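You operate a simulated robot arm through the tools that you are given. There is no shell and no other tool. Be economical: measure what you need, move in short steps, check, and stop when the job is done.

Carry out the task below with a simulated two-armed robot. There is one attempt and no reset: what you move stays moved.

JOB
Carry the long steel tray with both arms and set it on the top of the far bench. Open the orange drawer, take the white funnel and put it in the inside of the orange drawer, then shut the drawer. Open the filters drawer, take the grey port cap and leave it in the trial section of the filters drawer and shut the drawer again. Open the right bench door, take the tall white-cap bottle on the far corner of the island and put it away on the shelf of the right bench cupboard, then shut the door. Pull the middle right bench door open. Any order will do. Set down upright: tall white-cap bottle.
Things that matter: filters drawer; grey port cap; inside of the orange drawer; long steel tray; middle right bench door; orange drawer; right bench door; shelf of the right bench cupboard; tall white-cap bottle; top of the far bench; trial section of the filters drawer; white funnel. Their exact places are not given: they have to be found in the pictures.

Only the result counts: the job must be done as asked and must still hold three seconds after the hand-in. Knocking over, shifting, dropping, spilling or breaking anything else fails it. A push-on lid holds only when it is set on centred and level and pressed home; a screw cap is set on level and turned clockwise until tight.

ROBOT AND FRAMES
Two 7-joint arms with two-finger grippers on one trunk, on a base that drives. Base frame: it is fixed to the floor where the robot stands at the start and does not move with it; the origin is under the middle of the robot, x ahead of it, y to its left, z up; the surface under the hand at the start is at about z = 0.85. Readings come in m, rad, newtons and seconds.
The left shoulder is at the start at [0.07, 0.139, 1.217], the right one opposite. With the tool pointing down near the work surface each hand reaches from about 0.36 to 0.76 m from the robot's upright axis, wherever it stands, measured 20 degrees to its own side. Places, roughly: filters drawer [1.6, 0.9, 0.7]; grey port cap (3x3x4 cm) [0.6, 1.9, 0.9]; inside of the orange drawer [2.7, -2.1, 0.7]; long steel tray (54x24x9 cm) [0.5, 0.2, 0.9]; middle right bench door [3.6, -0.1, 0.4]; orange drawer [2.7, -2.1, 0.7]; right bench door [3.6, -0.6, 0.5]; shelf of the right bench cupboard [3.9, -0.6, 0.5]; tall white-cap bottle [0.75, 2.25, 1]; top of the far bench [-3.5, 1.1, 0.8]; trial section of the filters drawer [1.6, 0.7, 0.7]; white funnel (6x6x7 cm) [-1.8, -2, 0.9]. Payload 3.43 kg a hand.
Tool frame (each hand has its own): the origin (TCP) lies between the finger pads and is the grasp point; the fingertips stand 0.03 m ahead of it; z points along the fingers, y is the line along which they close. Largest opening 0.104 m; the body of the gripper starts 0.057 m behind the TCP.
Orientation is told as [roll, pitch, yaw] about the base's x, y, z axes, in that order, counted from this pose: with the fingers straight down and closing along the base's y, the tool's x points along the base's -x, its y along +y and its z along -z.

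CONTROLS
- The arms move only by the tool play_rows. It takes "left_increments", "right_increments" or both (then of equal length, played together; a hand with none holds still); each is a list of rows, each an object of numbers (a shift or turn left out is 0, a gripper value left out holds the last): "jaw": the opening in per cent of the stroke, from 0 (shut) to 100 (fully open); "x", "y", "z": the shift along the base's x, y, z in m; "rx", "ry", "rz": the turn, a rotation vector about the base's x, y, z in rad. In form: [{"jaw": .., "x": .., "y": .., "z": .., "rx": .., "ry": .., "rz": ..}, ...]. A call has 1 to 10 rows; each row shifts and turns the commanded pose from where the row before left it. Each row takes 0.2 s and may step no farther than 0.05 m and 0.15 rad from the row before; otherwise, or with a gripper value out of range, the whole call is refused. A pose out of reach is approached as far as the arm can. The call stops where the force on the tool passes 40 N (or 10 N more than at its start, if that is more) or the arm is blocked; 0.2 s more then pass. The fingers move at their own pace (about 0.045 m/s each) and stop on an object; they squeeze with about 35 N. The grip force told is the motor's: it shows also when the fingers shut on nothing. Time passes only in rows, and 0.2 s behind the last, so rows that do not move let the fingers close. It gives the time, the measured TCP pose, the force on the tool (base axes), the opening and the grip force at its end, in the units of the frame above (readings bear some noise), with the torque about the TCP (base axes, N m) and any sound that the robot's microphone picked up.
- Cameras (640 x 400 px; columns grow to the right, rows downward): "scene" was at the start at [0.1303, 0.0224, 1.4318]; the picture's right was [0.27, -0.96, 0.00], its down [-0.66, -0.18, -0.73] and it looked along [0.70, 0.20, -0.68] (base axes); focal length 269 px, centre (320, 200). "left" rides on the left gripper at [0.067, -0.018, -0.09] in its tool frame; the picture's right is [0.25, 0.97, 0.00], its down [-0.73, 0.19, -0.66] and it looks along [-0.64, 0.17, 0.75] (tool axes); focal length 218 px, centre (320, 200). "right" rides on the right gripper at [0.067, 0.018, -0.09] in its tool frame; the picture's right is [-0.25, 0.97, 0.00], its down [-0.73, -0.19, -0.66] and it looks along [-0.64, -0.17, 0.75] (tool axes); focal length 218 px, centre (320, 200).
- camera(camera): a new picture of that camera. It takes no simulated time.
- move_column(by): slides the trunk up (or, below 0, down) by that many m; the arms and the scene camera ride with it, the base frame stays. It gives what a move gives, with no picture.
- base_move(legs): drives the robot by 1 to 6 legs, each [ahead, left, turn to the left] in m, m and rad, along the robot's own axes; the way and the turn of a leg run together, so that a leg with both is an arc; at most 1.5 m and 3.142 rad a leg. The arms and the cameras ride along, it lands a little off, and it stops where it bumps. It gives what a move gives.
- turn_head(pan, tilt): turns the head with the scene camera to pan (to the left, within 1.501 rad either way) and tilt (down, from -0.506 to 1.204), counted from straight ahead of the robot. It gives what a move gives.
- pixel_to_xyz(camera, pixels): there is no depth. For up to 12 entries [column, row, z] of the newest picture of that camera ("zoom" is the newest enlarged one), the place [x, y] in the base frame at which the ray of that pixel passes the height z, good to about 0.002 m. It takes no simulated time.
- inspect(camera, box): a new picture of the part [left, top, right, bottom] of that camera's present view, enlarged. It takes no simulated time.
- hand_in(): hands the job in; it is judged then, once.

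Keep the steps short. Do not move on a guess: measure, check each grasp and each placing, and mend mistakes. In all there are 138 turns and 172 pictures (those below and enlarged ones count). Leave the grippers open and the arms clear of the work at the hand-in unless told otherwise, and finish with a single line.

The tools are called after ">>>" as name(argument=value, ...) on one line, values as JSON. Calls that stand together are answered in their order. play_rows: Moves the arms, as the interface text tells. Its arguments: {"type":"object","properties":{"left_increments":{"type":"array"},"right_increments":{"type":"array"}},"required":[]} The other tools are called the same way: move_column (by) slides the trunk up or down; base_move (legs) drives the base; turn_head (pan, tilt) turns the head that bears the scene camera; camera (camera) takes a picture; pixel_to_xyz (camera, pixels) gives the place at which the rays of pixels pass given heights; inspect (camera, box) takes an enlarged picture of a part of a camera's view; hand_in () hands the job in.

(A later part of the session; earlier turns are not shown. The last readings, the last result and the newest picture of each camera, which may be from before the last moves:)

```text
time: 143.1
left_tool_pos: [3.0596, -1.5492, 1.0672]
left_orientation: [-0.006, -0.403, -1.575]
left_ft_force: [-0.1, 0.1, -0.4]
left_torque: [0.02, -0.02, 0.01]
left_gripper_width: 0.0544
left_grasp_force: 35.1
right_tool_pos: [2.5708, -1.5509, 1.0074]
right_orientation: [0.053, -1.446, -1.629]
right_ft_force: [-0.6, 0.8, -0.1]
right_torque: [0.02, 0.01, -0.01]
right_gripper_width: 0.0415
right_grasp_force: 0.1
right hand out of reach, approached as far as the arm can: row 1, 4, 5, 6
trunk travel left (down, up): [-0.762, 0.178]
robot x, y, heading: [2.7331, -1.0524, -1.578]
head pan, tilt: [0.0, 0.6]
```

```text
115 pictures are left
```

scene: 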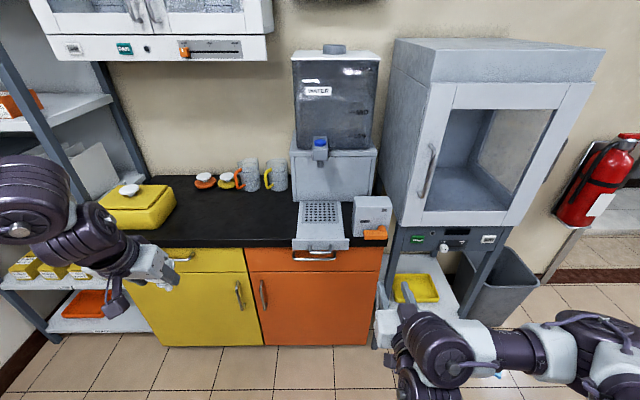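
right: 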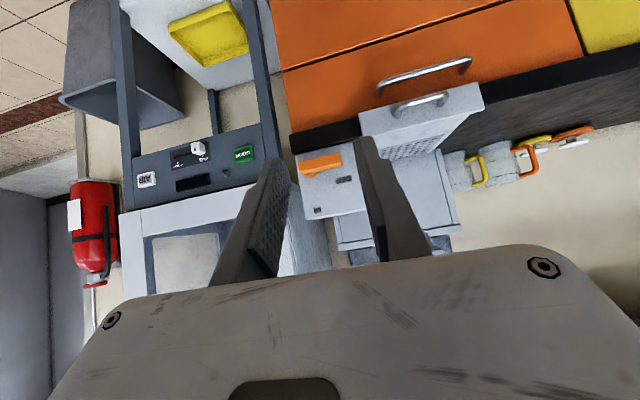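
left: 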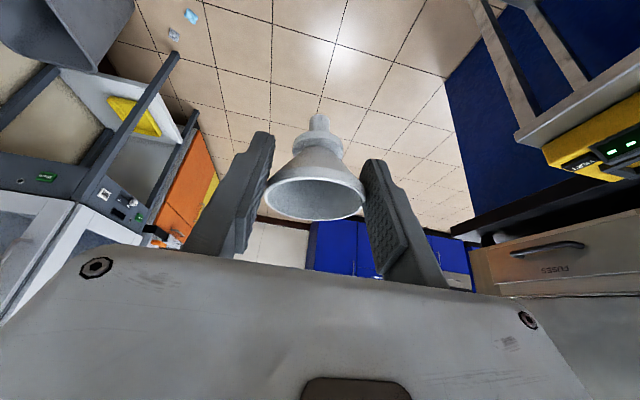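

Almost horizontal. Next I'll roll the tool about its own axis so the fingers close vertically.

>>> play_rows(right_increments=[{"ry": 0.15}, {"ry": 0.15}, {"ry": 0.15}, {"ry": 0.15}, {"ry": 0.15}, {"ry": 0.15}, {"ry": 0.15}, {"ry": 0.15}, {"ry": 0.15}, {"ry": 0.15}])

>>> camera(camera="right")

>>> camera(camera="scene")

```text
time: 145.3
left_tool_pos: [3.0595, -1.5501, 1.0691]
left_orientation: [-0.005, -0.403, -1.578]
left_ft_force: [0.7, -0.6, -0.4]
left_torque: [0.04, 0.01, 0.02]
left_gripper_width: 0.0544
left_grasp_force: 35.3
right_tool_pos: [2.5619, -1.5644, 1.0198]
right_orientation: [-1.494, -0.275, -0.12]
right_ft_force: [-0.3, -0.3, -0.2]
right_torque: [-0.01, 0.01, -0.01]
right_gripper_width: 0.0415
right_grasp_force: 0.1
right hand out of reach, approached as far as the arm can: row 5, 6, 7, 8, 10
trunk travel left (down, up): [-0.762, 0.178]
robot x, y, heading: [2.7341, -1.0534, -1.58]
head pan, tilt: [0.0, 0.6]
```

```text
114 pictures are left
```

right: 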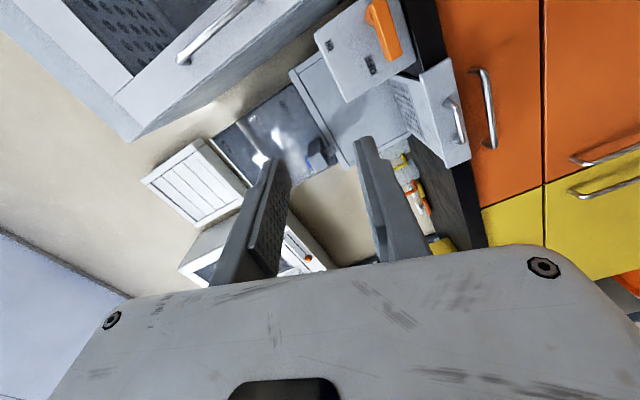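

```text
113 pictures are left
```

scene: 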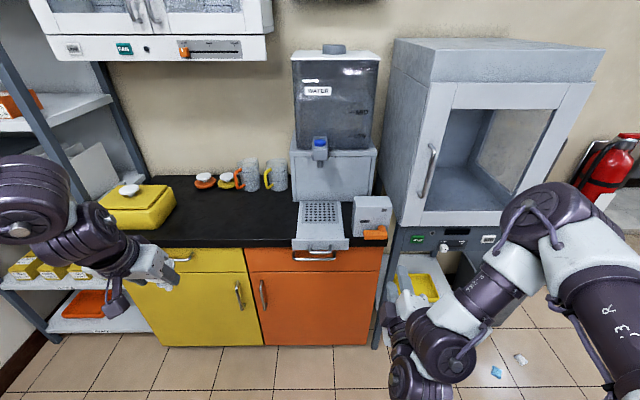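

The fingers are about 16° from a vertical closing line. I'll lower the trunk 0.2 and finish the orientation.

>>> move_column(by=-0.2)

>>> play_rows(right_increments=[{"ry": 0.14}, {"ry": 0.14}, {"rz": 0.1}, {"rx": -0.11}, {"rx": -0.11}, {}])

```text
time: 147.4
left_tool_pos: [3.06, -1.5502, 0.8687]
left_orientation: [-0.006, -0.401, -1.576]
left_ft_force: [-0.5, -0.9, -0.6]
left_torque: [-0.01, 0.02, -0.02]
left_gripper_width: 0.0544
left_grasp_force: 34.8
right_tool_pos: [2.5625, -1.5627, 0.8202]
right_orientation: [-1.495, -0.274, -0.119]
right_ft_force: [0.3, -0.3, 0.0]
right_torque: [0.01, -0.01, 0.01]
right_gripper_width: 0.0414
right_grasp_force: 0.2
trunk travel left (down, up): [-0.562, 0.378]
robot x, y, heading: [2.7314, -1.0535, -1.581]
head pan, tilt: [0.0, 0.6]
```

```text
time: 148.8
left_tool_pos: [3.0583, -1.549, 0.8691]
left_orientation: [-0.006, -0.401, -1.578]
left_ft_force: [0.0, -0.6, -0.1]
left_torque: [0.0, 0.0, 0.02]
left_gripper_width: 0.0544
left_grasp_force: 35.4
right_tool_pos: [2.5663, -1.6252, 0.8361]
right_orientation: [-1.715, -0.065, 0.006]
right_ft_force: [-0.8, 0.4, 0.2]
right_torque: [0.02, 0.01, 0.01]
right_gripper_width: 0.0417
right_grasp_force: 0.0
right hand out of reach, approached as far as the arm can: row 1, 4, 5
trunk travel left (down, up): [-0.562, 0.378]
robot x, y, heading: [2.7334, -1.0525, -1.578]
head pan, tilt: [0.0, 0.6]
```

The orientation is good now. I'll lower the hand to bar height, close the jaws to 3 cm, and drive to stand just in front of the bar.

>>> play_rows(right_increments=[{"z": -0.03, "jaw": 32}, {"z": -0.03}, {"ry": 0.06}, {}])

>>> base_move(legs=[[0.11, 0.17, 0]])

>>> camera(camera="scene")

>>> camera(camera="right")

```text
time: 149.8
left_tool_pos: [3.0592, -1.5491, 0.8676]
left_orientation: [-0.006, -0.403, -1.577]
left_ft_force: [0.6, -0.7, 0.8]
left_torque: [0.0, 0.0, -0.02]
left_gripper_width: 0.0545
left_grasp_force: 34.7
right_tool_pos: [2.5688, -1.6342, 0.775]
right_orientation: [-1.716, -0.003, 0.005]
right_ft_force: [-0.2, -0.6, -0.2]
right_torque: [0.02, 0.01, 0.01]
right_gripper_width: 0.0333
right_grasp_force: 0.1
right hand out of reach, approached as far as the arm can: row 1, 2
trunk travel left (down, up): [-0.562, 0.378]
robot x, y, heading: [2.7329, -1.0569, -1.581]
head pan, tilt: [0.0, 0.6]
```

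```text
time: 151.5
left_tool_pos: [3.2273, -1.6625, 0.8683]
left_orientation: [-0.003, -0.4, -1.579]
left_ft_force: [-0.3, -0.2, -0.7]
left_torque: [0.0, 0.05, -0.01]
left_gripper_width: 0.0544
left_grasp_force: 35.2
right_tool_pos: [2.7358, -1.7465, 0.7759]
right_orientation: [-1.714, -0.005, 0.003]
right_ft_force: [0.7, 0.1, 0.3]
right_torque: [-0.01, 0.0, 0.02]
right_gripper_width: 0.033
right_grasp_force: 0.0
trunk travel left (down, up): [-0.562, 0.378]
robot x, y, heading: [2.8947, -1.1639, -1.584]
head pan, tilt: [0.0, 0.6]
```

```text
112 pictures are left
```

scene: 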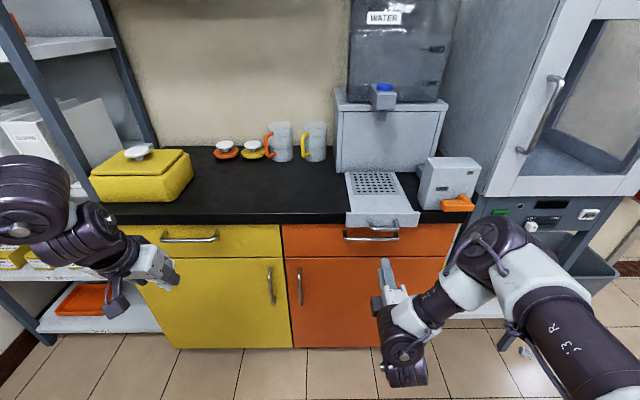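

```text
111 pictures are left
```

right: 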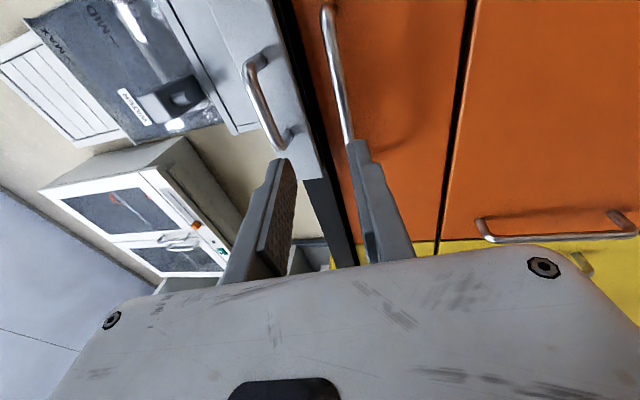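

I'll remeasure the bar with these closer views: right cam (340,100), scene bar near (371,238).

>>> inspect(camera="scene", box=[330, 200, 430, 262])

>>> pixel_to_xyz(camera="right", pixels=[[341, 100, 0.76], [341, 100, 0.77], [341, 100, 0.78], [341, 100, 0.79], [325, 10, 0.77], [280, 140, 0.82], [280, 140, 0.84]])

>>> pixel_to_xyz(camera="scene", pixels=[[371, 239, 0.76], [371, 239, 0.77], [371, 239, 0.78], [371, 239, 0.79], [383, 227, 0.82], [383, 227, 0.84], [345, 238, 0.77], [400, 240, 0.77]])

```text
6.40 times, centred on (380, 231) of scene
```

zoom: 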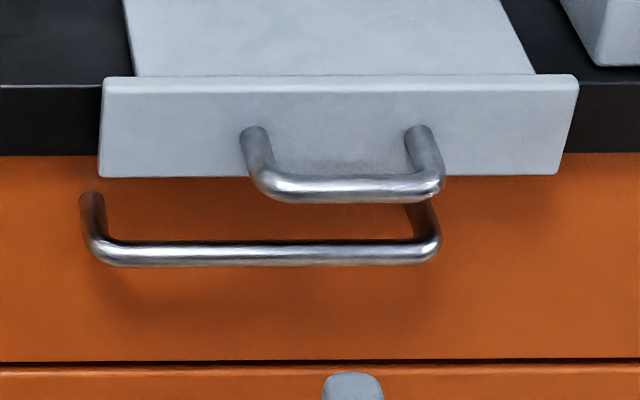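

```text
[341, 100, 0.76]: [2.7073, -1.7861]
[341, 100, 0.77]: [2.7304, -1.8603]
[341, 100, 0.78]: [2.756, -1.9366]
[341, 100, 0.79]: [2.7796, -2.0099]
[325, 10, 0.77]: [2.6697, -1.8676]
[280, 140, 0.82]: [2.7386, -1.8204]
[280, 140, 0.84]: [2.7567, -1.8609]
```

```text
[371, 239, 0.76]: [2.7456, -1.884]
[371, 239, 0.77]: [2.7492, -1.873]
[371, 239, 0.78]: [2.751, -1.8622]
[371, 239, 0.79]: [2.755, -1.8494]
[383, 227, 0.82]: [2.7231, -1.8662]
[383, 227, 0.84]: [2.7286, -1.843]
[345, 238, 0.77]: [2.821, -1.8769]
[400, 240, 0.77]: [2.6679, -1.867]
```

The bar is at (2.75,-1.871,0.772), and the grey handle clears at z≈0.833. I'll drive 0.10 forward, then check.

>>> base_move(legs=[[0.095, 0.0, 0]])

>>> camera(camera="right")

>>> inspect(camera="scene", box=[300, 220, 460, 320])

```text
time: 152.6
left_tool_pos: [3.226, -1.7582, 0.8676]
left_orientation: [-0.006, -0.401, -1.58]
left_ft_force: [0.2, 0.0, -0.2]
left_torque: [0.01, 0.03, -0.02]
left_gripper_width: 0.0542
left_grasp_force: 34.4
right_tool_pos: [2.7358, -1.8403, 0.7759]
right_orientation: [-1.716, -0.003, 0.005]
right_ft_force: [-0.3, 0.0, -0.5]
right_torque: [-0.02, 0.02, 0.04]
right_gripper_width: 0.0334
right_grasp_force: 0.0
trunk travel left (down, up): [-0.562, 0.378]
robot x, y, heading: [2.899, -1.2611, -1.577]
head pan, tilt: [0.0, 0.6]
```

```text
109 pictures are left
```

right: 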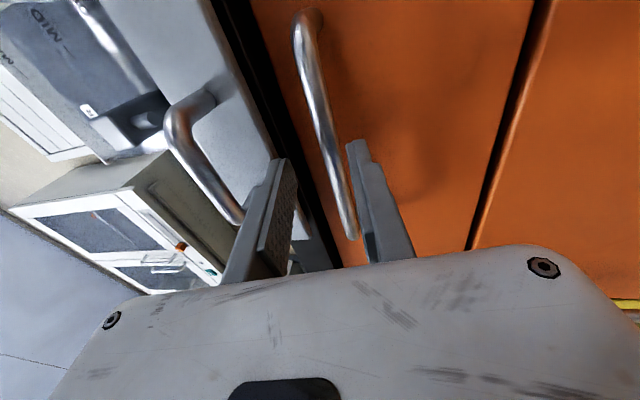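

```text
4.00 times, centred on (380, 270) of scene
```

zoom: 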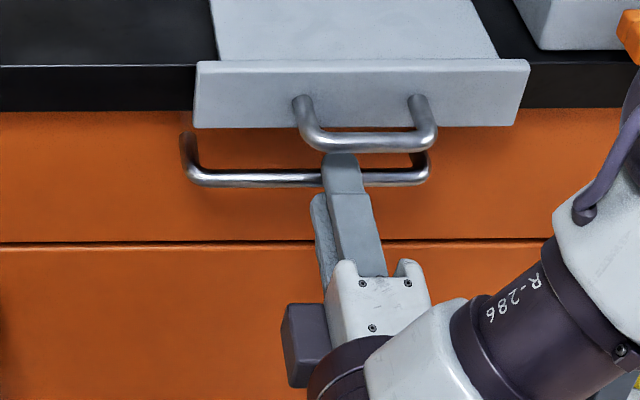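

The bar is between the fingers and the upper finger is under the grey handle. I'll advance about 2.5 cm and close.

>>> play_rows(right_increments=[{"y": -0.012, "z": -0.002}, {"y": -0.012, "z": -0.002}, {"jaw": 0}, {}, {}])

>>> camera(camera="right")

```text
time: 153.8
left_tool_pos: [3.2248, -1.7588, 0.8674]
left_orientation: [-0.006, -0.402, -1.58]
left_ft_force: [0.6, -0.5, 0.5]
left_torque: [0.02, 0.01, 0.03]
left_gripper_width: 0.0542
left_grasp_force: 34.9
right_tool_pos: [2.7348, -1.8653, 0.7697]
right_orientation: [-1.715, -0.002, 0.003]
right_ft_force: [0.6, -0.2, -4.5]
right_torque: [0.03, 0.15, -0.19]
right_gripper_width: 0.0115
right_grasp_force: 43.7
trunk travel left (down, up): [-0.562, 0.378]
robot x, y, heading: [2.9017, -1.2597, -1.58]
head pan, tilt: [0.0, 0.6]
```

```text
107 pictures are left
```

right: 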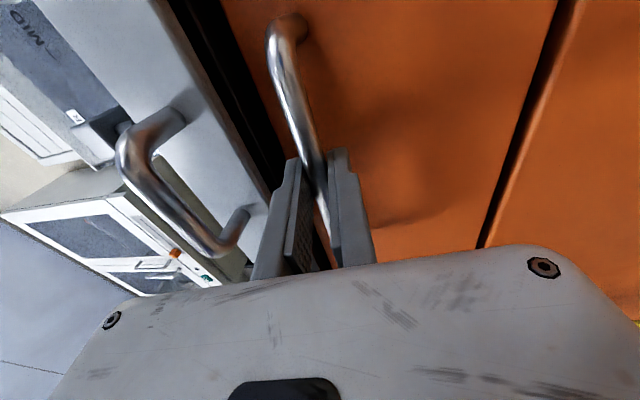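

The bar is gripped at 11.5 mm. I'll pull the drawer open by driving back 0.3 m.

>>> base_move(legs=[[-0.3, 0.0, 0]])

>>> camera(camera="scene")

```text
time: 155.8
left_tool_pos: [3.227, -1.4629, 0.8686]
left_orientation: [-0.004, -0.401, -1.584]
left_ft_force: [0.4, -0.1, -0.7]
left_torque: [0.01, 0.05, -0.01]
left_gripper_width: 0.0544
left_grasp_force: 34.9
right_tool_pos: [2.7359, -1.5674, 0.7702]
right_orientation: [-1.713, -0.005, -0.003]
right_ft_force: [-2.7, -0.5, -9.8]
right_torque: [0.04, 0.26, 0.27]
right_gripper_width: 0.0113
right_grasp_force: 45.2
trunk travel left (down, up): [-0.562, 0.378]
robot x, y, heading: [2.9043, -0.9631, -1.584]
head pan, tilt: [0.0, 0.6]
```

```text
106 pictures are left
```

scene: 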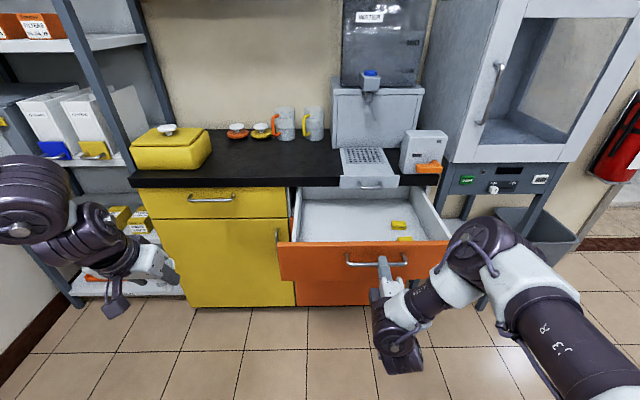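

The drawer is open 0.30 m with two yellow items inside. I'll release the handle and retract the right hand, raise the trunk, then shift the base so the left hand is over the drawer.

>>> play_rows(right_increments=[{"jaw": 60}, {}, {}, {"y": 0.04}, {"y": 0.04}, {"y": 0.04}, {"y": 0.02, "x": -0.03}, {"x": -0.04}, {}])

>>> move_column(by=0.17)

>>> camera(camera="scene")

```text
time: 157.8
left_tool_pos: [3.228, -1.4635, 0.8682]
left_orientation: [-0.005, -0.402, -1.583]
left_ft_force: [0.4, 0.1, -0.1]
left_torque: [0.01, 0.03, 0.02]
left_gripper_width: 0.0541
left_grasp_force: 34.7
right_tool_pos: [2.6893, -1.5536, 0.7777]
right_orientation: [-1.712, -0.003, -0.004]
right_ft_force: [0.1, -0.1, 0.4]
right_torque: [-0.02, 0.0, -0.03]
right_gripper_width: 0.0623
right_grasp_force: 0.2
right hand out of reach, approached as far as the arm can: row 4, 5, 6, 7, 8
trunk travel left (down, up): [-0.562, 0.378]
robot x, y, heading: [2.9035, -0.9631, -1.59]
head pan, tilt: [0.0, 0.6]
```

```text
time: 158.6
left_tool_pos: [3.227, -1.4646, 0.9044]
left_orientation: [-0.005, -0.399, -1.583]
left_ft_force: [-0.4, -0.3, 0.0]
left_torque: [-0.02, -0.01, 0.01]
left_gripper_width: 0.0545
left_grasp_force: 35.5
right_tool_pos: [2.6881, -1.5504, 0.8013]
right_orientation: [-1.673, -0.006, -0.005]
right_ft_force: [2.3, -0.8, -27.6]
right_torque: [0.66, -0.17, 0.33]
right_gripper_width: 0.077
right_grasp_force: 13.3
trunk travel left (down, up): [-0.6, 0.34]
robot x, y, heading: [2.9056, -0.9623, -1.583]
head pan, tilt: [0.0, 0.6]
stopped: the force on the tool passed its limit at 48 N (the readings are from after the stop); the commanded pose is now the measured one
```

```text
105 pictures are left
```

scene: 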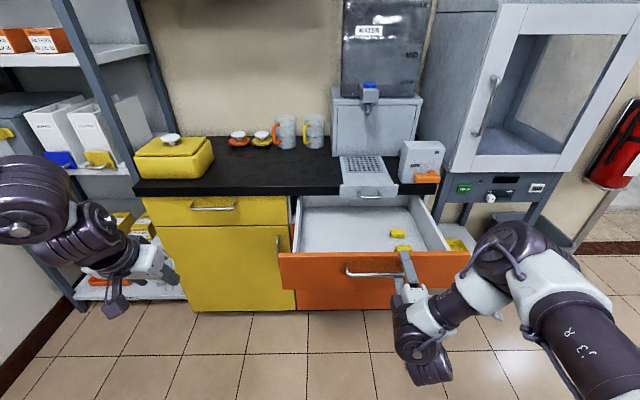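

The right hand hadn't retracted because of its reach limit, and its lower finger caught the bar. I'll lower the trunk again, then back the base out.

>>> move_column(by=-0.033)

>>> camera(camera="right")

```text
time: 159.3
left_tool_pos: [3.228, -1.4632, 0.8734]
left_orientation: [-0.005, -0.401, -1.582]
left_ft_force: [-0.3, 0.0, -1.0]
left_torque: [0.05, -0.05, 0.05]
left_gripper_width: 0.0545
left_grasp_force: 34.8
right_tool_pos: [2.689, -1.551, 0.7764]
right_orientation: [-1.691, -0.006, -0.005]
right_ft_force: [-0.3, 0.4, 0.2]
right_torque: [0.01, 0.0, -0.04]
right_gripper_width: 0.0625
right_grasp_force: 0.1
trunk travel left (down, up): [-0.567, 0.373]
robot x, y, heading: [2.9049, -0.9694, -1.582]
head pan, tilt: [0.0, 0.6]
```

```text
104 pictures are left
```

right: 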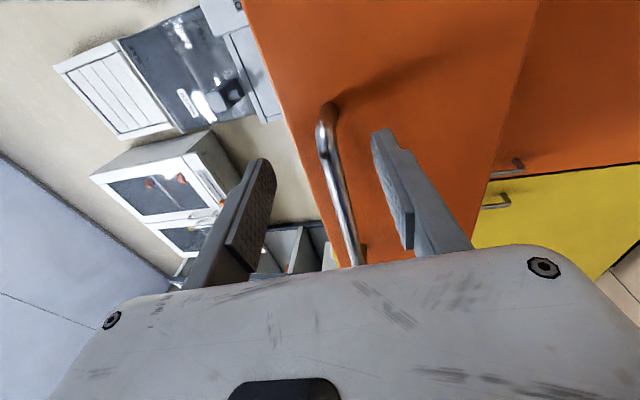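

The bar is free between the open fingers, so I'll back straight out and raise the trunk.

>>> base_move(legs=[[-0.16, 0.0, 0]])

>>> move_column(by=0.2)

>>> camera(camera="scene")

```text
time: 160.8
left_tool_pos: [3.2295, -1.302, 0.8744]
left_orientation: [-0.004, -0.401, -1.581]
left_ft_force: [0.2, 0.7, 0.4]
left_torque: [0.03, 0.04, 0.0]
left_gripper_width: 0.0542
left_grasp_force: 35.1
right_tool_pos: [2.6924, -1.3916, 0.7759]
right_orientation: [-1.69, -0.005, -0.004]
right_ft_force: [-0.4, 0.0, 0.6]
right_torque: [0.07, 0.01, 0.0]
right_gripper_width: 0.0625
right_grasp_force: 0.0
trunk travel left (down, up): [-0.567, 0.373]
robot x, y, heading: [2.9103, -0.8069, -1.59]
head pan, tilt: [0.0, 0.6]
```

```text
time: 162.9
left_tool_pos: [3.2299, -1.3028, 1.0731]
left_orientation: [-0.005, -0.402, -1.582]
left_ft_force: [0.1, 1.0, -0.2]
left_torque: [0.02, 0.0, 0.02]
left_gripper_width: 0.0542
left_grasp_force: 34.6
right_tool_pos: [2.693, -1.3911, 0.9749]
right_orientation: [-1.687, -0.004, -0.004]
right_ft_force: [0.3, 0.5, -0.8]
right_torque: [-0.01, 0.02, 0.02]
right_gripper_width: 0.0627
right_grasp_force: 0.1
trunk travel left (down, up): [-0.767, 0.173]
robot x, y, heading: [2.9061, -0.8072, -1.582]
head pan, tilt: [0.0, 0.6]
```

```text
103 pictures are left
```

scene: 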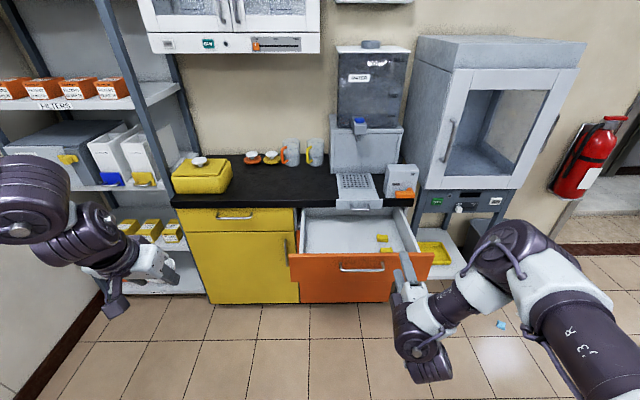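

>>> pixel_to_xyz(camera="scene", pixels=[[290, 253, 0.81], [434, 250, 0.81], [310, 250, 0.7], [330, 238, 0.7], [385, 238, 0.7], [388, 250, 0.72], [305, 208, 0.81], [407, 207, 0.81], [301, 304, 0.0]])

>>> inspect(camera="scene", box=[270, 180, 450, 310])

```text
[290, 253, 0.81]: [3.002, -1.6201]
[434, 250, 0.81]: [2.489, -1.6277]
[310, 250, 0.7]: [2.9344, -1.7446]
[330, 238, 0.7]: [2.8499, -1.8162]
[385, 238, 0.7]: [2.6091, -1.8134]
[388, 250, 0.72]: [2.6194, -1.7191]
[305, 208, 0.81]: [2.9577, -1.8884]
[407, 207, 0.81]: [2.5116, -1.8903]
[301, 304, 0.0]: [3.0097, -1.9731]
```

```text
3.08 times, centred on (360, 245) of scene
```

zoom: 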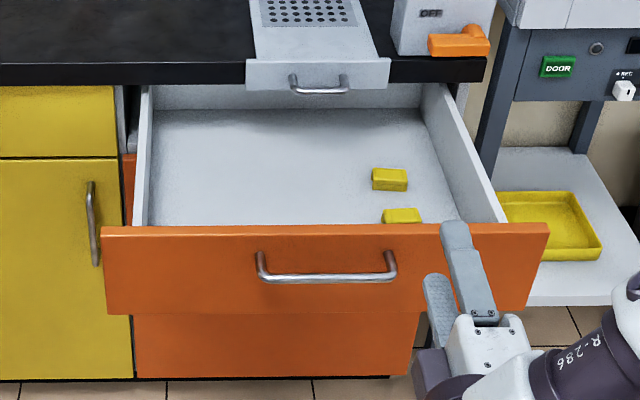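

I'll place the funnel near (2.80,-1.75). Shift the base right 0.37 and forward 0.30.

>>> base_move(legs=[[0, -0.37, 0], [0.3, 0, 0]])

>>> play_rows(left_increments=[{"x": -0.015, "y": -0.035}, {"x": -0.015, "y": -0.035}, {"x": -0.015, "y": -0.035}, {"x": -0.015, "y": -0.035}, {}])

>>> turn_head(pan=0.3, tilt=0.8)

>>> camera(camera="scene")

>>> camera(camera="left")

```text
time: 166.9
left_tool_pos: [2.8568, -1.5894, 1.0738]
left_orientation: [-0.005, -0.404, -1.578]
left_ft_force: [1.1, 0.8, 0.0]
left_torque: [0.01, 0.0, -0.04]
left_gripper_width: 0.0542
left_grasp_force: 35.3
right_tool_pos: [2.3185, -1.681, 0.9754]
right_orientation: [-1.689, -0.005, 0.0]
right_ft_force: [0.3, 0.1, 0.7]
right_torque: [0.03, -0.01, 0.01]
right_gripper_width: 0.0625
right_grasp_force: 0.1
trunk travel left (down, up): [-0.767, 0.173]
robot x, y, heading: [2.5303, -1.0931, -1.584]
head pan, tilt: [0.0, 0.6]
```

```text
time: 168.1
left_tool_pos: [2.7965, -1.7324, 1.072]
left_orientation: [-0.005, -0.401, -1.579]
left_ft_force: [-0.5, 0.0, 0.2]
left_torque: [-0.01, 0.03, -0.01]
left_gripper_width: 0.0544
left_grasp_force: 34.8
right_tool_pos: [2.3182, -1.6816, 0.9755]
right_orientation: [-1.69, -0.005, 0.001]
right_ft_force: [-0.3, -0.2, -0.3]
right_torque: [0.02, 0.03, -0.02]
right_gripper_width: 0.0622
right_grasp_force: 0.0
trunk travel left (down, up): [-0.767, 0.173]
robot x, y, heading: [2.532, -1.094, -1.586]
head pan, tilt: [0.0, 0.6]
```

```text
time: 168.9
left_tool_pos: [2.7962, -1.7326, 1.0724]
left_orientation: [-0.005, -0.402, -1.579]
left_ft_force: [0.4, -0.1, -0.4]
left_torque: [0.03, -0.01, -0.01]
left_gripper_width: 0.0545
left_grasp_force: 34.8
right_tool_pos: [2.3182, -1.6823, 0.9758]
right_orientation: [-1.688, -0.005, 0.0]
right_ft_force: [-0.9, -0.1, -1.4]
right_torque: [0.04, -0.01, 0.05]
right_gripper_width: 0.0625
right_grasp_force: 0.1
trunk travel left (down, up): [-0.767, 0.173]
robot x, y, heading: [2.5298, -1.0895, -1.579]
head pan, tilt: [0.3, 0.799]
```

```text
101 pictures are left
```

scene: 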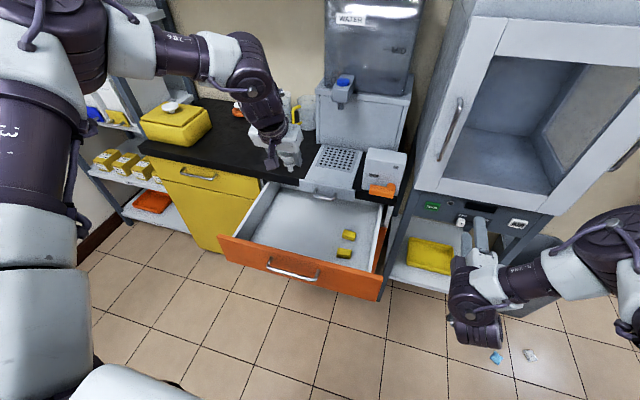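

```text
100 pictures are left
```

left: 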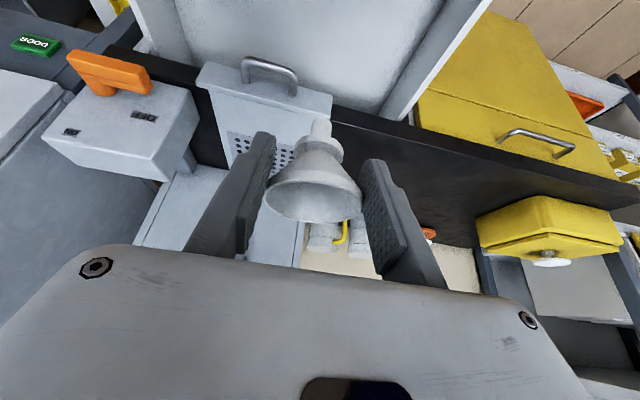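

The funnel is over the drawer opening. I'll lower the trunk 0.26 and check.

>>> move_column(by=-0.26)

>>> camera(camera="scene")

>>> camera(camera="left")

```text
time: 171.6
left_tool_pos: [2.7958, -1.7318, 0.8129]
left_orientation: [-0.004, -0.402, -1.579]
left_ft_force: [-0.1, 0.3, -0.2]
left_torque: [0.02, 0.01, 0.03]
left_gripper_width: 0.0543
left_grasp_force: 35.1
right_tool_pos: [2.3177, -1.6826, 0.7162]
right_orientation: [-1.688, -0.004, 0.0]
right_ft_force: [-0.1, -0.1, -0.2]
right_torque: [0.01, -0.02, -0.02]
right_gripper_width: 0.0625
right_grasp_force: 0.1
trunk travel left (down, up): [-0.507, 0.433]
robot x, y, heading: [2.5311, -1.0938, -1.578]
head pan, tilt: [0.3, 0.799]
```

```text
99 pictures are left
```

scene: 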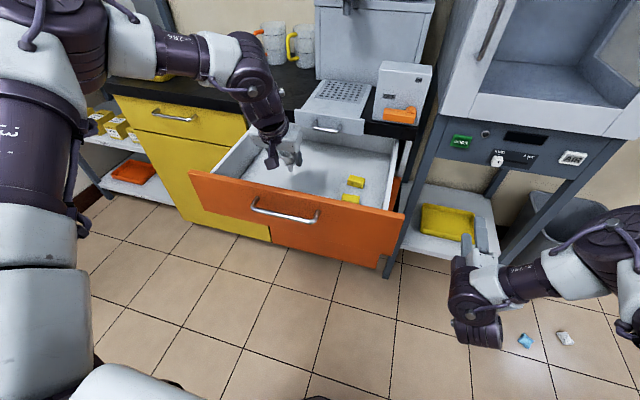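

```text
98 pictures are left
```

left: 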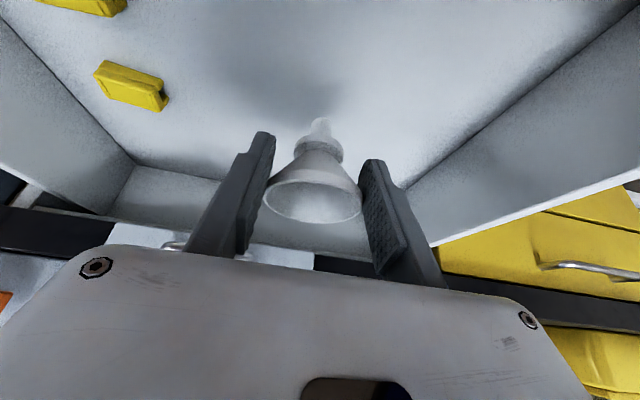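

It's inside the drawer. I'll lower gently until the stem touches.

>>> play_rows(left_increments=[{"z": -0.015}, {"z": -0.015}, {"z": -0.01}, {"z": -0.008}, {}])

>>> camera(camera="left")

```text
time: 172.8
left_tool_pos: [2.7966, -1.7316, 0.7652]
left_orientation: [-0.005, -0.401, -1.578]
left_ft_force: [-0.4, 0.3, 0.2]
left_torque: [0.0, 0.01, 0.01]
left_gripper_width: 0.0543
left_grasp_force: 35.0
right_tool_pos: [2.3177, -1.6819, 0.715]
right_orientation: [-1.686, -0.007, 0.002]
right_ft_force: [0.0, -0.5, 0.2]
right_torque: [-0.01, 0.01, -0.04]
right_gripper_width: 0.0626
right_grasp_force: 0.0
trunk travel left (down, up): [-0.507, 0.433]
robot x, y, heading: [2.5267, -1.0933, -1.585]
head pan, tilt: [0.3, 0.799]
```

```text
97 pictures are left
```

left: 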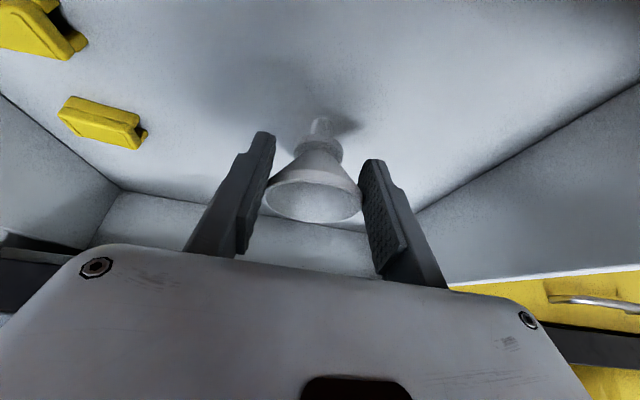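

>>> play_rows(left_increments=[{"z": -0.005}, {"z": -0.005}, {"z": -0.005}, {"z": -0.004}, {}])

>>> camera(camera="left")

```text
time: 173.5
left_tool_pos: [2.7964, -1.7339, 0.7649]
left_orientation: [-0.012, -0.421, -1.576]
left_ft_force: [1.8, -0.5, 25.1]
left_torque: [2.73, 0.33, -0.21]
left_gripper_width: 0.0541
left_grasp_force: 35.0
left hand out of reach, approached as far as the arm can: row 3
right_tool_pos: [2.3177, -1.6827, 0.7153]
right_orientation: [-1.689, -0.004, 0.0]
right_ft_force: [0.0, 0.3, -0.5]
right_torque: [-0.03, 0.01, 0.04]
right_gripper_width: 0.0625
right_grasp_force: 0.1
trunk travel left (down, up): [-0.507, 0.433]
robot x, y, heading: [2.5299, -1.0949, -1.584]
head pan, tilt: [0.3, 0.799]
stopped in row 3 (left hand): the force on the tool passed its limit at 44 N (the readings are from after the stop); the commanded pose is now the measured one
```

```text
96 pictures are left
```

left: 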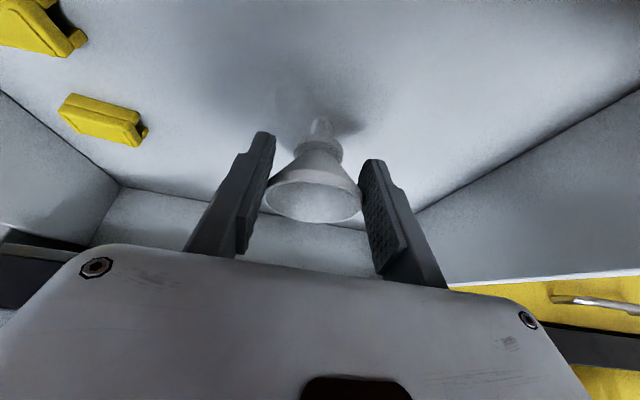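

The torque shows the contact is about 11 cm behind the TCP: the camera housing is touching the drawer front, not the stem touching the floor. I'll raise slightly, go 5 cm deeper by driving the base, and lower again.

>>> play_rows(left_increments=[{"z": 0.02}, {"z": 0.01}, {}])

>>> base_move(legs=[[0.05, 0, 0]])

>>> play_rows(left_increments=[{"z": -0.015}, {"z": -0.015}, {"z": -0.006}, {"z": -0.005}, {"z": -0.005}, {"z": -0.005}, {}])

>>> camera(camera="left")

```text
time: 174.3
left_tool_pos: [2.7973, -1.7318, 0.7882]
left_orientation: [-0.01, -0.412, -1.576]
left_ft_force: [0.1, 0.5, 0.1]
left_torque: [0.01, 0.01, -0.04]
left_gripper_width: 0.0541
left_grasp_force: 34.5
right_tool_pos: [2.3188, -1.6826, 0.7147]
right_orientation: [-1.689, -0.004, -0.001]
right_ft_force: [-0.1, -0.2, 0.5]
right_torque: [0.03, 0.02, 0.02]
right_gripper_width: 0.0621
right_grasp_force: 0.0
trunk travel left (down, up): [-0.507, 0.433]
robot x, y, heading: [2.5284, -1.096, -1.584]
head pan, tilt: [0.3, 0.799]
```

```text
time: 175.2
left_tool_pos: [2.7976, -1.7841, 0.7892]
left_orientation: [-0.011, -0.409, -1.576]
left_ft_force: [-0.4, 0.1, -0.9]
left_torque: [0.03, 0.01, -0.03]
left_gripper_width: 0.0544
left_grasp_force: 35.6
right_tool_pos: [2.3174, -1.7317, 0.7134]
right_orientation: [-1.685, -0.006, 0.0]
right_ft_force: [0.0, -0.5, -0.5]
right_torque: [-0.03, 0.0, 0.01]
right_gripper_width: 0.0621
right_grasp_force: 0.0
trunk travel left (down, up): [-0.507, 0.433]
robot x, y, heading: [2.5299, -1.1451, -1.58]
head pan, tilt: [0.3, 0.799]
```

```text
time: 176.8
left_tool_pos: [2.7988, -1.7773, 0.7485]
left_orientation: [-0.013, -0.424, -1.578]
left_ft_force: [-3.6, -2.1, 33.5]
left_torque: [-0.63, 0.26, -0.07]
left_gripper_width: 0.0543
left_grasp_force: 34.9
left hand out of reach, approached as far as the arm can: row 4, 6
right_tool_pos: [2.3164, -1.7294, 0.7182]
right_orientation: [-1.694, -0.007, 0.0]
right_ft_force: [-0.5, -0.4, 0.2]
right_torque: [0.03, 0.01, -0.05]
right_gripper_width: 0.0624
right_grasp_force: 0.0
trunk travel left (down, up): [-0.507, 0.433]
robot x, y, heading: [2.5313, -1.1431, -1.58]
head pan, tilt: [0.3, 0.799]
```

```text
95 pictures are left
```

left: 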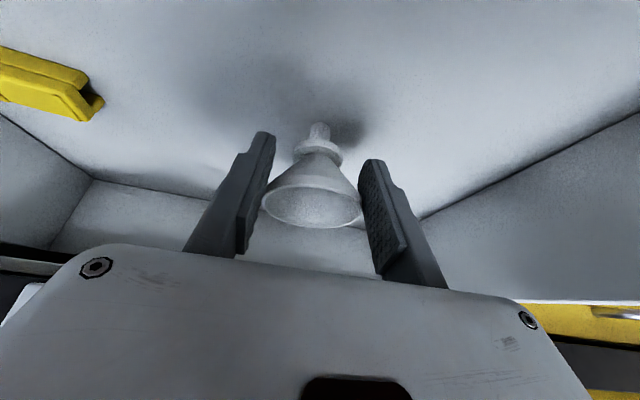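

Now the contact is under the TCP: the stem is on the floor at 33 N with little torque. I'll ease up 3 mm and open.

>>> play_rows(left_increments=[{"z": 0.003}, {}, {"jaw": 70}, {}, {}])

>>> camera(camera="left")

```text
time: 178.0
left_tool_pos: [2.8021, -1.7771, 0.7454]
left_orientation: [-0.008, -0.409, -1.576]
left_ft_force: [0.1, 0.0, 0.8]
left_torque: [-0.02, 0.02, 0.01]
left_gripper_width: 0.0727
left_grasp_force: 0.1
right_tool_pos: [2.3179, -1.7322, 0.7156]
right_orientation: [-1.688, -0.007, 0.001]
right_ft_force: [0.5, -0.2, 0.4]
right_torque: [-0.05, 0.01, 0.02]
right_gripper_width: 0.0624
right_grasp_force: 0.0
trunk travel left (down, up): [-0.507, 0.433]
robot x, y, heading: [2.5289, -1.1405, -1.579]
head pan, tilt: [0.3, 0.799]
```

```text
94 pictures are left
```

left: 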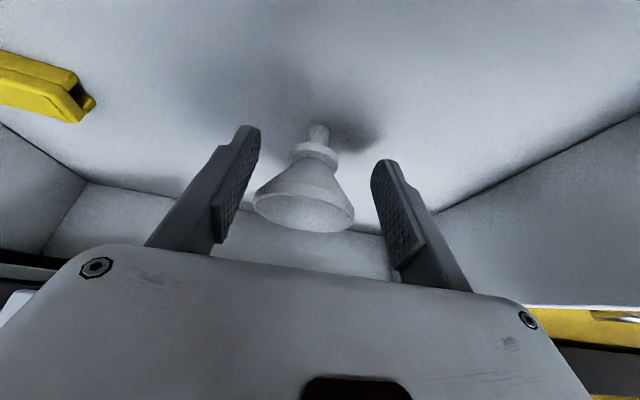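

The funnel stands free. I'll lift straight out, back off, tuck the left hand in, and close the right jaw for pushing.

>>> move_column(by=0.2)

>>> base_move(legs=[[-0.35, 0, 0], [0, 0.42, 0]])

>>> play_rows(left_increments=[{"y": 0.04, "z": 0.02}, {"y": 0.04, "z": 0.02}, {"y": 0.04, "z": 0.02}, {"rx": 0.13}, {"rx": 0.13}, {"rx": 0.13}, {}], right_increments=[{"jaw": 0}, {}, {}, {}, {}, {}, {}])

>>> turn_head(pan=-0.1, tilt=0.65)

>>> camera(camera="scene")

```text
time: 180.2
left_tool_pos: [2.7998, -1.7781, 0.9463]
left_orientation: [-0.011, -0.411, -1.576]
left_ft_force: [-0.5, -0.4, -0.3]
left_torque: [-0.01, -0.01, -0.01]
left_gripper_width: 0.0728
left_grasp_force: 0.1
right_tool_pos: [2.3179, -1.7327, 0.9147]
right_orientation: [-1.688, -0.006, 0.0]
right_ft_force: [0.6, 0.2, 0.2]
right_torque: [-0.02, -0.03, -0.01]
right_gripper_width: 0.0625
right_grasp_force: 0.1
trunk travel left (down, up): [-0.707, 0.233]
robot x, y, heading: [2.53, -1.1441, -1.583]
head pan, tilt: [0.3, 0.799]
```

```text
time: 184.6
left_tool_pos: [3.2153, -1.4373, 0.9464]
left_orientation: [-0.009, -0.411, -1.589]
left_ft_force: [0.0, -0.3, -0.1]
left_torque: [0.01, 0.0, -0.03]
left_gripper_width: 0.0728
left_grasp_force: 0.0
right_tool_pos: [2.7327, -1.3851, 0.9146]
right_orientation: [-1.687, -0.005, -0.013]
right_ft_force: [-0.8, -0.8, -0.2]
right_torque: [-0.03, 0.04, 0.0]
right_gripper_width: 0.0622
right_grasp_force: 0.1
trunk travel left (down, up): [-0.707, 0.233]
robot x, y, heading: [2.9477, -0.8024, -1.594]
head pan, tilt: [0.3, 0.799]
```

```text
time: 186.2
left_tool_pos: [3.2158, -1.3183, 1.0068]
left_orientation: [-0.018, -0.022, -1.589]
left_ft_force: [0.1, 0.0, -0.4]
left_torque: [-0.01, -0.03, -0.03]
left_gripper_width: 0.073
left_grasp_force: 0.1
right_tool_pos: [2.7328, -1.3862, 0.9157]
right_orientation: [-1.686, -0.005, -0.012]
right_ft_force: [-0.2, 0.0, -0.1]
right_torque: [-0.01, -0.03, -0.01]
right_gripper_width: 0.0
right_grasp_force: 34.2
trunk travel left (down, up): [-0.707, 0.233]
robot x, y, heading: [2.9543, -0.7982, -1.594]
head pan, tilt: [0.3, 0.799]
```

```text
time: 187.1
left_tool_pos: [3.2143, -1.3187, 1.0057]
left_orientation: [-0.019, -0.022, -1.589]
left_ft_force: [0.6, 0.7, 0.0]
left_torque: [0.0, -0.01, 0.02]
left_gripper_width: 0.0729
left_grasp_force: 0.1
right_tool_pos: [2.7329, -1.3869, 0.9145]
right_orientation: [-1.688, -0.005, -0.014]
right_ft_force: [0.4, -0.6, 0.3]
right_torque: [-0.01, 0.02, -0.01]
right_gripper_width: 0.0
right_grasp_force: 34.8
trunk travel left (down, up): [-0.707, 0.233]
robot x, y, heading: [2.9561, -0.8025, -1.597]
head pan, tilt: [-0.099, 0.649]
```

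```text
93 pictures are left
```

scene: 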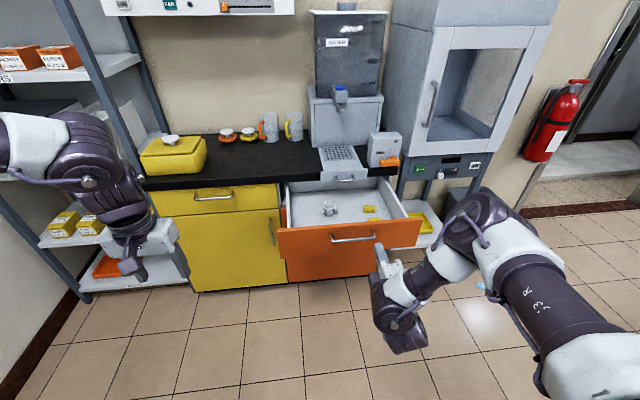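

The funnel is in the drawer at (330,208). I'll tuck the left hand farther up and back, lower the trunk so the right fist is below the bar, then push.

>>> play_rows(left_increments=[{"y": 0.03, "z": 0.03}, {"y": 0.03, "z": 0.03}, {"y": 0.03, "z": 0.03}, {"z": 0.03}, {}])

>>> move_column(by=-0.19)

>>> base_move(legs=[[0, 0, 0.02], [0.16, 0, 0]])

>>> camera(camera="scene")

```text
time: 188.3
left_tool_pos: [3.2173, -1.229, 1.125]
left_orientation: [-0.018, -0.021, -1.588]
left_ft_force: [-0.3, -0.1, -0.4]
left_torque: [0.01, 0.02, 0.01]
left_gripper_width: 0.0727
left_grasp_force: 0.1
right_tool_pos: [2.7334, -1.387, 0.9154]
right_orientation: [-1.686, -0.007, -0.015]
right_ft_force: [-0.6, 0.4, 0.3]
right_torque: [0.01, 0.02, 0.0]
right_gripper_width: 0.0002
right_grasp_force: 34.7
trunk travel left (down, up): [-0.707, 0.233]
robot x, y, heading: [2.952, -0.8008, -1.594]
head pan, tilt: [-0.099, 0.649]
```

```text
time: 190.4
left_tool_pos: [3.2183, -1.2296, 0.936]
left_orientation: [-0.017, -0.022, -1.588]
left_ft_force: [-0.2, -0.2, 0.6]
left_torque: [-0.01, -0.03, 0.0]
left_gripper_width: 0.073
left_grasp_force: 0.0
right_tool_pos: [2.7329, -1.3867, 0.7253]
right_orientation: [-1.688, -0.005, -0.014]
right_ft_force: [-0.4, -0.3, 0.0]
right_torque: [0.01, -0.02, 0.03]
right_gripper_width: 0.0001
right_grasp_force: 34.5
trunk travel left (down, up): [-0.517, 0.423]
robot x, y, heading: [2.952, -0.8059, -1.596]
head pan, tilt: [-0.099, 0.649]
```

```text
time: 192.2
left_tool_pos: [3.2257, -1.3846, 0.9361]
left_orientation: [-0.018, -0.021, -1.567]
left_ft_force: [-0.6, 0.2, -0.6]
left_torque: [0.02, -0.03, 0.0]
left_gripper_width: 0.0728
left_grasp_force: 0.0
right_tool_pos: [2.7445, -1.5512, 0.7259]
right_orientation: [-1.687, -0.005, 0.009]
right_ft_force: [0.5, -0.6, 0.4]
right_torque: [0.01, 0.03, 0.0]
right_gripper_width: 0.0
right_grasp_force: 34.9
trunk travel left (down, up): [-0.517, 0.423]
robot x, y, heading: [2.951, -0.9626, -1.569]
head pan, tilt: [-0.099, 0.649]
```

```text
92 pictures are left
```

scene: 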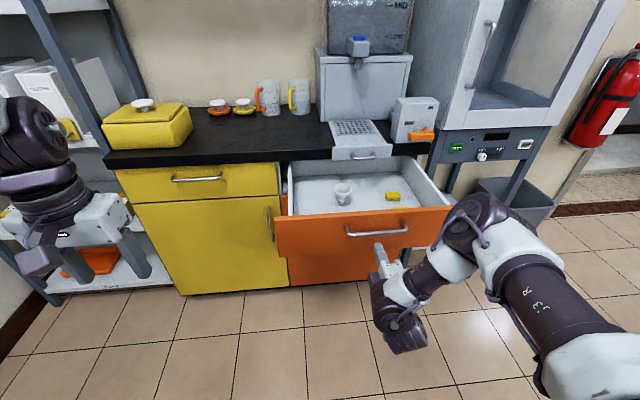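

The funnel stands upright. I'll push gently in two stages.

>>> base_move(legs=[[0.16, 0, 0]])

>>> camera(camera="scene")

>>> base_move(legs=[[0.15, 0, 0]])

>>> camera(camera="scene")

```text
time: 193.6
left_tool_pos: [3.2267, -1.5442, 0.9358]
left_orientation: [-0.018, -0.02, -1.566]
left_ft_force: [0.4, 0.0, -0.7]
left_torque: [0.04, 0.01, 0.01]
left_gripper_width: 0.073
left_grasp_force: 0.0
right_tool_pos: [2.7452, -1.7106, 0.7256]
right_orientation: [-1.688, -0.006, 0.008]
right_ft_force: [0.7, 1.1, 0.2]
right_torque: [-0.02, 0.02, 0.0]
right_gripper_width: 0.0
right_grasp_force: 34.2
trunk travel left (down, up): [-0.517, 0.423]
robot x, y, heading: [2.9518, -1.1246, -1.572]
head pan, tilt: [-0.099, 0.649]
```

```text
91 pictures are left
```

scene: 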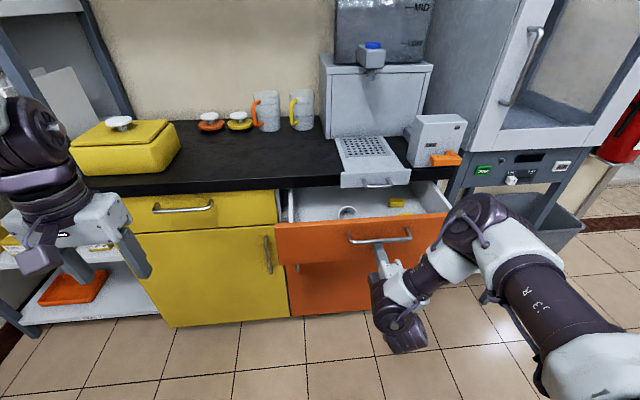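

```text
time: 194.9
left_tool_pos: [3.225, -1.692, 0.9357]
left_orientation: [-0.018, -0.022, -1.566]
left_ft_force: [0.5, -0.6, -0.8]
left_torque: [0.03, 0.03, -0.03]
left_gripper_width: 0.0729
left_grasp_force: 0.2
right_tool_pos: [2.7454, -1.8595, 0.7249]
right_orientation: [-1.688, -0.006, 0.009]
right_ft_force: [-0.9, 0.2, 0.1]
right_torque: [-0.03, 0.01, 0.02]
right_gripper_width: 0.0
right_grasp_force: 35.0
trunk travel left (down, up): [-0.517, 0.423]
robot x, y, heading: [2.9537, -1.2698, -1.573]
head pan, tilt: [-0.099, 0.649]
```

```text
90 pictures are left
```

scene: 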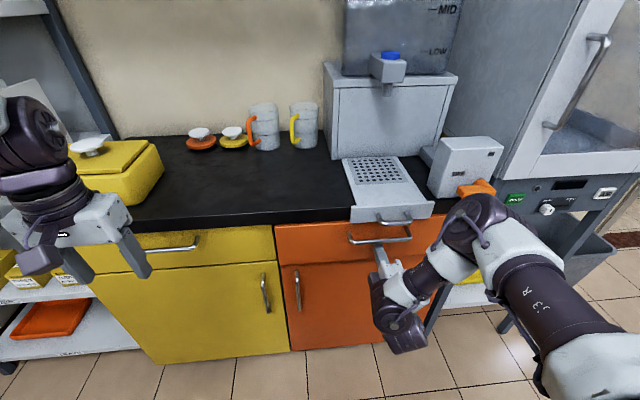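

Nearly shut. I'll push the last centimetre with the arm until resistance.

>>> play_rows(right_increments=[{"y": -0.008}, {"y": -0.008}, {"y": -0.008}, {"y": -0.006}, {}])

>>> inspect(camera="scene", box=[250, 200, 480, 340])

```text
time: 196.1
left_tool_pos: [3.2256, -1.6888, 0.9366]
left_orientation: [-0.019, -0.026, -1.568]
left_ft_force: [-0.2, 0.3, -0.8]
left_torque: [0.03, 0.03, -0.02]
left_gripper_width: 0.0729
left_grasp_force: 0.0
right_tool_pos: [2.7463, -1.8858, 0.725]
right_orientation: [-1.686, -0.005, 0.011]
right_ft_force: [3.0, 27.1, -2.2]
right_torque: [0.22, -0.03, -0.09]
right_gripper_width: 0.0
right_grasp_force: 35.1
trunk travel left (down, up): [-0.517, 0.423]
robot x, y, heading: [2.9525, -1.2726, -1.57]
head pan, tilt: [-0.099, 0.649]
```

```text
2.78 times, centred on (365, 270) of scene
```

zoom: 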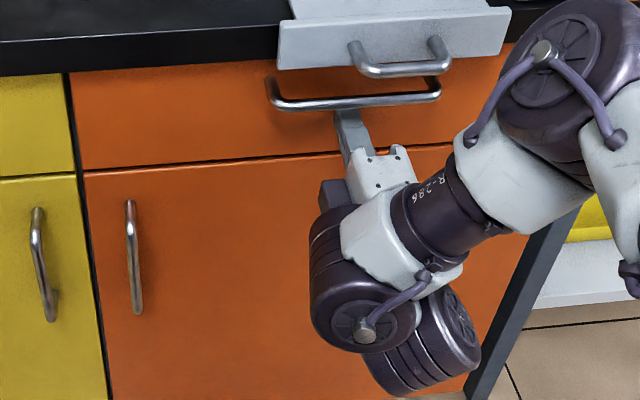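

The orange drawer is shut and flush. Next are the right bench doors. I'll back away, turn to face +x and look.

>>> base_move(legs=[[-0.15, 0, 0], [-0.45, -0.6, 0], [0, 0, 1.57]])

>>> turn_head(pan=0.0, tilt=0.55)

>>> camera(camera="scene")

```text
time: 205.1
left_tool_pos: [2.781, -0.3634, 0.9353]
left_orientation: [-0.018, -0.023, 0.049]
left_ft_force: [0.1, 0.5, 0.5]
left_torque: [0.03, -0.01, 0.02]
left_gripper_width: 0.0728
left_grasp_force: 0.0
right_tool_pos: [2.9995, -0.8344, 0.7258]
right_orientation: [-1.688, -0.005, 1.626]
right_ft_force: [-0.6, 0.5, 0.0]
right_torque: [0.01, 0.01, 0.0]
right_gripper_width: 0.0
right_grasp_force: 34.5
trunk travel left (down, up): [-0.517, 0.423]
robot x, y, heading: [2.3715, -0.655, 0.042]
head pan, tilt: [-0.099, 0.649]
```

```text
time: 205.8
left_tool_pos: [2.7814, -0.3639, 0.9364]
left_orientation: [-0.017, -0.023, 0.049]
left_ft_force: [0.1, -0.1, 0.4]
left_torque: [0.04, 0.02, -0.01]
left_gripper_width: 0.073
left_grasp_force: 0.1
right_tool_pos: [2.9994, -0.8352, 0.7248]
right_orientation: [-1.687, -0.006, 1.625]
right_ft_force: [0.0, -0.1, -0.1]
right_torque: [-0.01, -0.01, -0.01]
right_gripper_width: 0.0
right_grasp_force: 34.1
trunk travel left (down, up): [-0.517, 0.423]
robot x, y, heading: [2.3742, -0.6539, 0.047]
head pan, tilt: [0.0, 0.55]
```

```text
88 pictures are left
```

scene: 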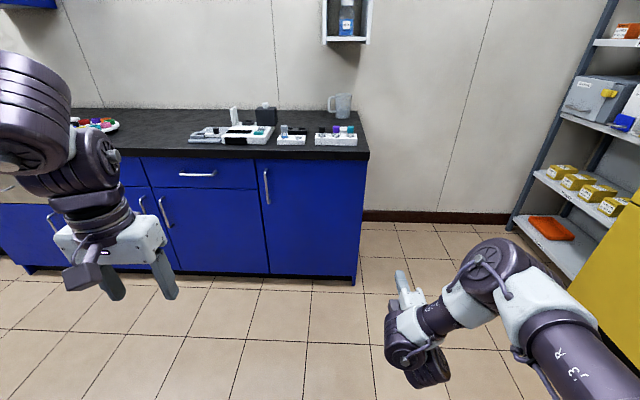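

The right door has its handle at (267,187) and hinge at its right edge. The middle door's handle is at (163,213), under a drawer. I'll measure them.

>>> inspect(camera="scene", box=[120, 130, 380, 290])

>>> pixel_to_xyz(camera="scene", pixels=[[357, 280, 0.0], [270, 273, 0.05], [267, 170, 0.78], [267, 170, 0.75], [267, 204, 0.62], [267, 204, 0.6], [163, 198, 0.6], [163, 198, 0.63], [163, 228, 0.48], [365, 155, 0.85], [258, 158, 0.8], [176, 272, 0.05]])

```text
2.46 times, centred on (250, 210) of scene
```

zoom: 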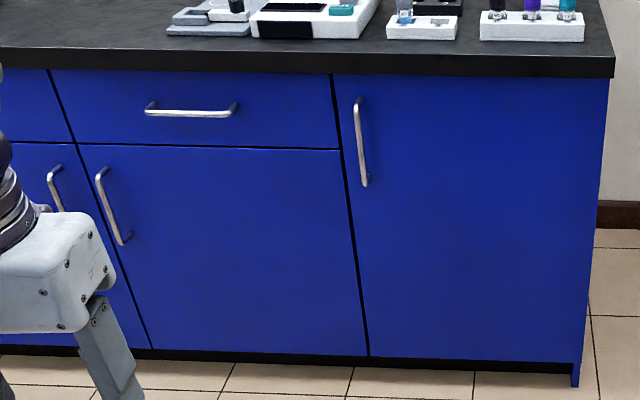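

```text
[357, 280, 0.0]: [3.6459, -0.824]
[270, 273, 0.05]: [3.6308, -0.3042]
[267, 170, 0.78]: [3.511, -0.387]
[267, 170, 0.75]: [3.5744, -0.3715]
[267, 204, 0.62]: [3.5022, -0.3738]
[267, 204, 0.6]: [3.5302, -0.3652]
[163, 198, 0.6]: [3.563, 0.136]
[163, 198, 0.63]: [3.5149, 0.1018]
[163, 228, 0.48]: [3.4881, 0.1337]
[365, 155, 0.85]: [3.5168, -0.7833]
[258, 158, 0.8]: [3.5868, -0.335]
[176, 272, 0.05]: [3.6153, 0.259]
```

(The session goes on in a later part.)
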